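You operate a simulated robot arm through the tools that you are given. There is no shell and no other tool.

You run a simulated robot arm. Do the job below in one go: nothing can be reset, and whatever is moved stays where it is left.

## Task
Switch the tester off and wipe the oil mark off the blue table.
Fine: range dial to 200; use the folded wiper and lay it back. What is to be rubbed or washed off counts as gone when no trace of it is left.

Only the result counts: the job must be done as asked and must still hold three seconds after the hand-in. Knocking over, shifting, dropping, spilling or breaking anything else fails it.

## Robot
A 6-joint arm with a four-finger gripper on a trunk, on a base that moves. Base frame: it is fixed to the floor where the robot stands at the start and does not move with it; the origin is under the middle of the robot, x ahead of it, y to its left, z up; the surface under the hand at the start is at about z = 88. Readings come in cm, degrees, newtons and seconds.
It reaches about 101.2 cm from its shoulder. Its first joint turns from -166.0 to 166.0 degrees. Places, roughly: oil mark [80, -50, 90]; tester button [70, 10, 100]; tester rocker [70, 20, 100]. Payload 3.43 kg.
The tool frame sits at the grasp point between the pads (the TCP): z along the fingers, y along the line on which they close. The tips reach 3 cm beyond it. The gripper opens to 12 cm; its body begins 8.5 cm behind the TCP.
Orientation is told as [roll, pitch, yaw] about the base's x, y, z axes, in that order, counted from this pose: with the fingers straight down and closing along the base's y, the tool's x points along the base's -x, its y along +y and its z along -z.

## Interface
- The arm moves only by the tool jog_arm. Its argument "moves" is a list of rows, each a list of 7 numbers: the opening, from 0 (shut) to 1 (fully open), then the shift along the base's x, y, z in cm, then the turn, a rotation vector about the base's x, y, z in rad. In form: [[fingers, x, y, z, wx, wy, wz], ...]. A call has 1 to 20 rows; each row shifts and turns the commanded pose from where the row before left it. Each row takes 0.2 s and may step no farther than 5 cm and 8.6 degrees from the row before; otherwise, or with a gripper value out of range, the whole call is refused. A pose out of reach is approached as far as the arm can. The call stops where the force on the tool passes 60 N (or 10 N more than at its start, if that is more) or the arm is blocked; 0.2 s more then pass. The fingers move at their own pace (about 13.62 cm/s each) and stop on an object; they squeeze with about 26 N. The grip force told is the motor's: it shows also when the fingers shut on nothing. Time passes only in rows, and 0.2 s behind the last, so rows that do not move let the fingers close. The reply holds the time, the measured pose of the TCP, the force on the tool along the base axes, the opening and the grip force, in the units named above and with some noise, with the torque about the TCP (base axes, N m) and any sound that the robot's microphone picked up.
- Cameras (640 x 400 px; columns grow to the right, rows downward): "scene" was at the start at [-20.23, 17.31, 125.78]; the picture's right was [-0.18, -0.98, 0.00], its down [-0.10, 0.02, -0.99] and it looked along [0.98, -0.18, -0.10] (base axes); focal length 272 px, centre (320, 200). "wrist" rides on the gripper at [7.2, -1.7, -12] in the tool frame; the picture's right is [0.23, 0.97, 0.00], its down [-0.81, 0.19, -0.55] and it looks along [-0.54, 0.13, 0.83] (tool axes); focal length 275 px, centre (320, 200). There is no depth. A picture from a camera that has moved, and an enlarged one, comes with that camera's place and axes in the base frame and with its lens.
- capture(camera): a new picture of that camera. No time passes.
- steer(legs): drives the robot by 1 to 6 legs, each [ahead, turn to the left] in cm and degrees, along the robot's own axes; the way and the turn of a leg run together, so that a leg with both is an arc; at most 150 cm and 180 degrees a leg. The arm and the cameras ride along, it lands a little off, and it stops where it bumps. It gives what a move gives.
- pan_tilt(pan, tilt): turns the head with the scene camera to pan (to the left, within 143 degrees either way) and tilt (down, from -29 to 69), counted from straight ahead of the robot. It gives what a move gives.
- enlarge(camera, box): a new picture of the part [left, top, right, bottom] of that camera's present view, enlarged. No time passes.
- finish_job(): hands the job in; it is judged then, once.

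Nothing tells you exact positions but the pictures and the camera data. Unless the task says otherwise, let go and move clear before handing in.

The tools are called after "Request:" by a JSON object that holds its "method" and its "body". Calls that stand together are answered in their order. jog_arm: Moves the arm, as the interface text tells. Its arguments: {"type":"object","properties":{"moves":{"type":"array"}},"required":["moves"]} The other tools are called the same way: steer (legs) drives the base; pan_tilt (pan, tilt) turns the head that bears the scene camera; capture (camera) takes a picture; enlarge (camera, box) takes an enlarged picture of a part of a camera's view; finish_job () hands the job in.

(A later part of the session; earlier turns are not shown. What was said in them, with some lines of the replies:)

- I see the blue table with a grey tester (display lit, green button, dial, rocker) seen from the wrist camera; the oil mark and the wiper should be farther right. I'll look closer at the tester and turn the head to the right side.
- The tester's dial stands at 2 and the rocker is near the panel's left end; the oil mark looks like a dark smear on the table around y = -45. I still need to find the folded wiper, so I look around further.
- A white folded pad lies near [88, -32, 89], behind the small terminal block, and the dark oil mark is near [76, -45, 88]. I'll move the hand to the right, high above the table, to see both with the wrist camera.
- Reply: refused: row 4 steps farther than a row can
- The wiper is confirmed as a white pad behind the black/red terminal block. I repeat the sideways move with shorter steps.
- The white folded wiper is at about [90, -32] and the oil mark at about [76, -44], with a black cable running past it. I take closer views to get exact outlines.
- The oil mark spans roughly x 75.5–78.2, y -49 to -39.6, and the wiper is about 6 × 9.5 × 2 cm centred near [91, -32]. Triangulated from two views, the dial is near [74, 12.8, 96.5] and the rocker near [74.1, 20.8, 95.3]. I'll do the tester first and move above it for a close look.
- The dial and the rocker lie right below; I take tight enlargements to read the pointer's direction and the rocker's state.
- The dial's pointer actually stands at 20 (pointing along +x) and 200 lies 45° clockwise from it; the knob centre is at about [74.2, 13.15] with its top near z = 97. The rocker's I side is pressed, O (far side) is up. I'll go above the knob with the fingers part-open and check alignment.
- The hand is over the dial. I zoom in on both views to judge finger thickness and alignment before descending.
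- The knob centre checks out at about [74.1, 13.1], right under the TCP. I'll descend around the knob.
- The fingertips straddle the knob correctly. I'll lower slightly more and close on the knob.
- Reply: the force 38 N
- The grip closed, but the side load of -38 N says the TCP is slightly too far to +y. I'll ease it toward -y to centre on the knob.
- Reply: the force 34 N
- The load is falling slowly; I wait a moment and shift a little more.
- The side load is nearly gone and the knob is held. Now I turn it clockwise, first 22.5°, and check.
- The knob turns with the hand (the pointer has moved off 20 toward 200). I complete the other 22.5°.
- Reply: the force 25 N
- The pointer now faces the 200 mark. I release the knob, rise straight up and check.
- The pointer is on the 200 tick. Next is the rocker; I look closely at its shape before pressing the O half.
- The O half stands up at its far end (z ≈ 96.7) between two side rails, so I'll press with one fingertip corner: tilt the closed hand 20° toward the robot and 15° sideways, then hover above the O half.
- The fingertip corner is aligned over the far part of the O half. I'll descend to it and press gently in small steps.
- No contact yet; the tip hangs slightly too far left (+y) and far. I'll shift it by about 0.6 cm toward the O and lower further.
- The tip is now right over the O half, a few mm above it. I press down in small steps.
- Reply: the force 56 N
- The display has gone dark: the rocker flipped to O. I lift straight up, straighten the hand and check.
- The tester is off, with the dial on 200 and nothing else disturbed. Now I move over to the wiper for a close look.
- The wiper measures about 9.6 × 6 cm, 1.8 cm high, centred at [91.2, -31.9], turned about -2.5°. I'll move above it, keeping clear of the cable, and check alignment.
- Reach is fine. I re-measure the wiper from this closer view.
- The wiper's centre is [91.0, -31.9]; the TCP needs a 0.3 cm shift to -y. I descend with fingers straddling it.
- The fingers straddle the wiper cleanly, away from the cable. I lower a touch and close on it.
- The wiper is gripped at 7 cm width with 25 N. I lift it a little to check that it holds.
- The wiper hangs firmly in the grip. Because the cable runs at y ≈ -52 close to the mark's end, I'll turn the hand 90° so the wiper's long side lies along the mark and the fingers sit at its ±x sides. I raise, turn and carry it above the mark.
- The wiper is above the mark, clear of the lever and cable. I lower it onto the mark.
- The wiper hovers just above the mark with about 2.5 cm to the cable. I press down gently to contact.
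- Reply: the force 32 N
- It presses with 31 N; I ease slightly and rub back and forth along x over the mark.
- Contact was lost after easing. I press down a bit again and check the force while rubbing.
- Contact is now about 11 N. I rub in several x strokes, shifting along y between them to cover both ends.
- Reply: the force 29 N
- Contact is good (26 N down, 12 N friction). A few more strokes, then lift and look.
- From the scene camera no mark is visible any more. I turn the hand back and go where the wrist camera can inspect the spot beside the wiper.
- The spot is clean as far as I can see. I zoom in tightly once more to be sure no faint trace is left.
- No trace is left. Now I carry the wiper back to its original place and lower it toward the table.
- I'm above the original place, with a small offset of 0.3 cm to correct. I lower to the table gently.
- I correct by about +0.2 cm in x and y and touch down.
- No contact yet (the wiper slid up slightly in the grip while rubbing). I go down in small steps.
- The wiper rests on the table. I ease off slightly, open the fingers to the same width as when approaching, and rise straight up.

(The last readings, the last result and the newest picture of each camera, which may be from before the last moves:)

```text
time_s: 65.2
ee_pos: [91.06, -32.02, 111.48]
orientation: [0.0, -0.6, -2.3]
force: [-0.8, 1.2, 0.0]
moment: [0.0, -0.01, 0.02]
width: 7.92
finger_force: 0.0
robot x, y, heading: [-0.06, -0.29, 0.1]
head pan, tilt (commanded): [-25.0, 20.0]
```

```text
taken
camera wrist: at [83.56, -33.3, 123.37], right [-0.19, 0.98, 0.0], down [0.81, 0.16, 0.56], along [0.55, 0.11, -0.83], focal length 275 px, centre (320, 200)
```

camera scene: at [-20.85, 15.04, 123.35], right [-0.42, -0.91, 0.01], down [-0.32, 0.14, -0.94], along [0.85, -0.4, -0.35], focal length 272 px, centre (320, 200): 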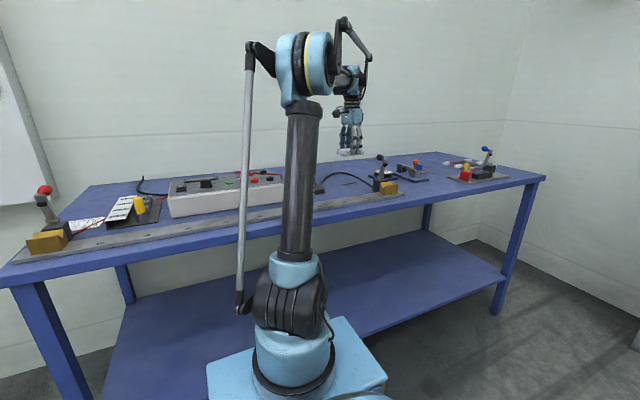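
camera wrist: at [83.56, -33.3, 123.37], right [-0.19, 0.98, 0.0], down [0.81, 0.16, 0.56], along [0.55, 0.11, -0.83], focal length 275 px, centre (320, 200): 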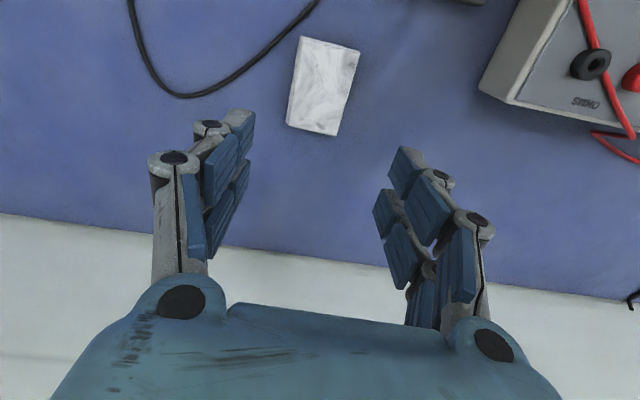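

The wiper lies back in its place. I move the hand clear and do a full final check of the mark's spot, wiper, dial and rocker.

Request:
{"method": "jog_arm", "body": {"moves": [[0.66, 0, 0, 3, 0, 0, 0], [0.66, -3.25, -0.75, 2.2, 0, 0, 0.02], [0.66, -3.25, -0.75, 2.2, 0, 0, 0.02], [0.66, -3.25, -0.75, 2.2, 0, 0, 0], [0.66, -3.25, -0.75, 2.2, 0, 0, 0], [0.66, -3.25, -0.75, 2.2, 0, 0, 0], [0.66, -3.25, -0.75, 2, 0, 0, 0], [0.66, 0, 0, 0, 0, 0, 0]]}}

Request:
{"method": "capture", "body": {"camera": "wrist"}}

Request:
{"method": "enlarge", "body": {"camera": "wrist", "box": [210, 50, 430, 220]}}

Request:
{"method": "enlarge", "body": {"camera": "wrist", "box": [220, 60, 320, 110]}}

Request:
{"method": "pan_tilt", "body": {"pan": -10, "tilt": 20}}

Request:
{"method": "capture", "body": {"camera": "scene"}}

Request:
{"method": "enlarge", "body": {"camera": "scene", "box": [240, 160, 360, 220]}}

```text
time_s: 67.0
ee_pos: [71.68, -36.71, 127.39]
orientation: [0.0, -0.5, 0.1]
force: [0.5, -0.1, -0.3]
moment: [-0.03, 0.0, -0.01]
width: 7.95
finger_force: 0.1
robot x, y, heading: [-0.12, -0.02, 0.1]
head pan, tilt (commanded): [-25.0, 20.0]
```

```text
taken
camera wrist: at [64.28, -38.24, 139.32], right [-0.23, 0.97, 0.0], down [0.8, 0.19, 0.56], along [0.55, 0.13, -0.83], focal length 275 px, centre (320, 200)
```

wrist: 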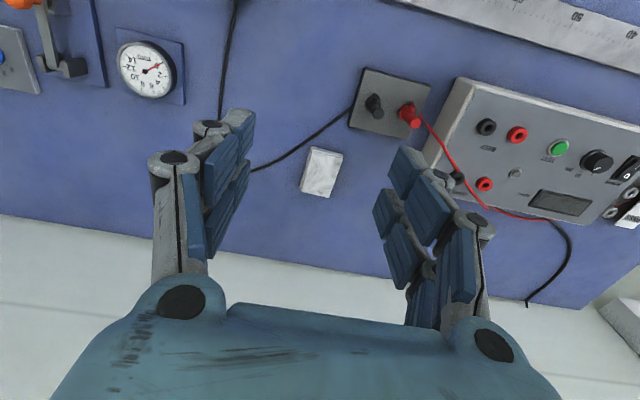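

```text
2.35 times, centred on (320, 135) of wrist
camera zoom: at [64.28, -38.24, 139.32], right [-0.23, 0.97, 0.0], down [0.8, 0.19, 0.56], along [0.55, 0.13, -0.83], focal length 648 px, centre (320, 353)
```

zoom: 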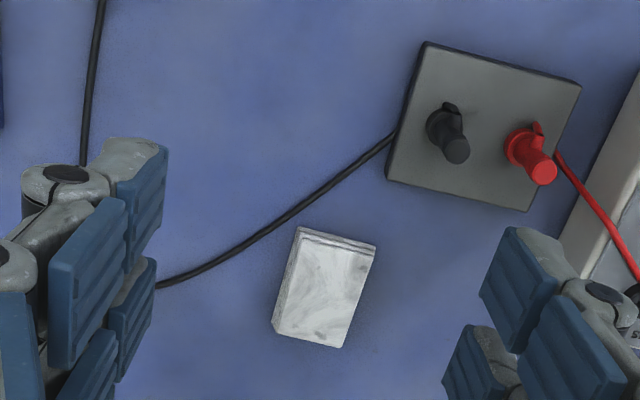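

```text
6.40 times, centred on (270, 85) of wrist
camera zoom: at [64.28, -38.24, 139.32], right [-0.23, 0.97, 0.0], down [0.8, 0.19, 0.56], along [0.55, 0.13, -0.83], focal length 1762 px, centre (640, 936)
```

zoom: 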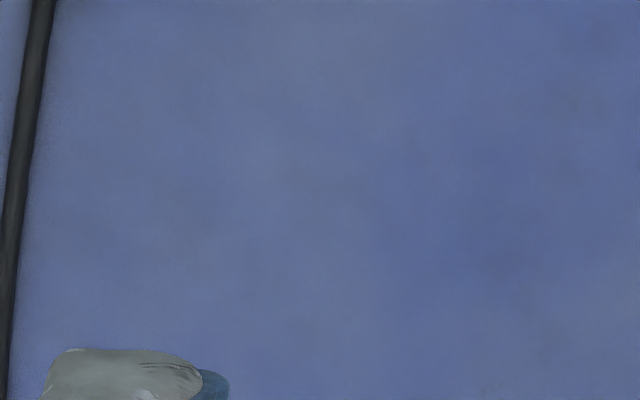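

```text
time_s: 67.8
ee_pos: [71.73, -36.63, 127.43]
orientation: [-0.1, -0.6, 0.0]
force: [0.6, 0.2, -0.3]
moment: [0.04, -0.03, 0.0]
width: 7.95
finger_force: 0.1
robot x, y, heading: [0.23, 0.2, 0.1]
head pan, tilt (commanded): [-10.0, 20.0]
```

```text
taken
camera scene: at [-20.13, 17.36, 123.34], right [-0.17, -0.98, 0.0], down [-0.35, 0.06, -0.94], along [0.92, -0.16, -0.35], focal length 272 px, centre (320, 200)
```

scene: 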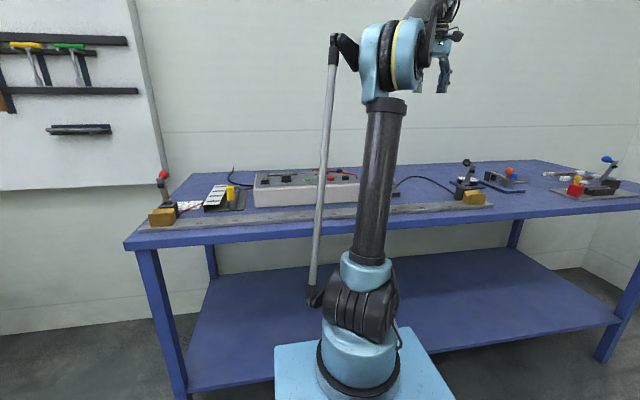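

```text
5.33 times, centred on (300, 190) of scene
camera zoom: at [-20.13, 17.36, 123.34], right [-0.17, -0.98, 0.0], down [-0.35, 0.06, -0.94], along [0.92, -0.16, -0.35], focal length 1448 px, centre (427, 253)
```

zoom: 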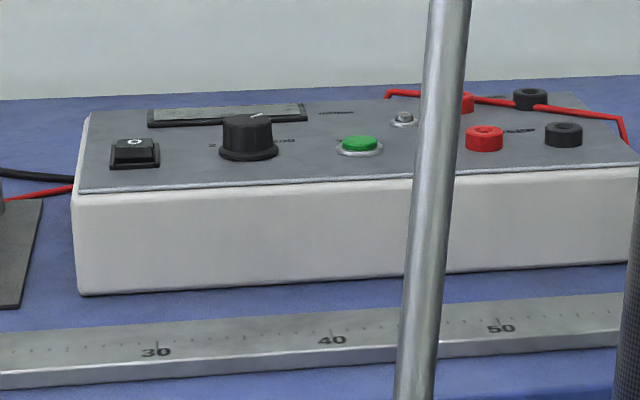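

Everything checks out: the display is dark with the rocker on O, the dial points to 200, and the oil mark is gone without trace. The wiper lies where it was, nothing else has moved, and the hand is clear, so I hand the job in.

Request:
{"method": "finish_job", "body": {}}

```text
The job is handed in.
```

The tester is switched off, its range dial is on 200, and the oil mark is wiped off the blue table. I have handed the job in; no verdict has come back yet.

- **Tester:** the rocker is on O and the display is dark. The dial started at 20, and I turned it clockwise to the 200 mark before switching off.
- **Oil mark:** close-up pictures from both cameras show no trace of it on the table.
- **Wiper:** it lies back in its original place to within a few millimetres, and the hand is clear of it.
- **Everything else:** in the final pictures the tester, the cable, the terminal block and the lever stand where they were.
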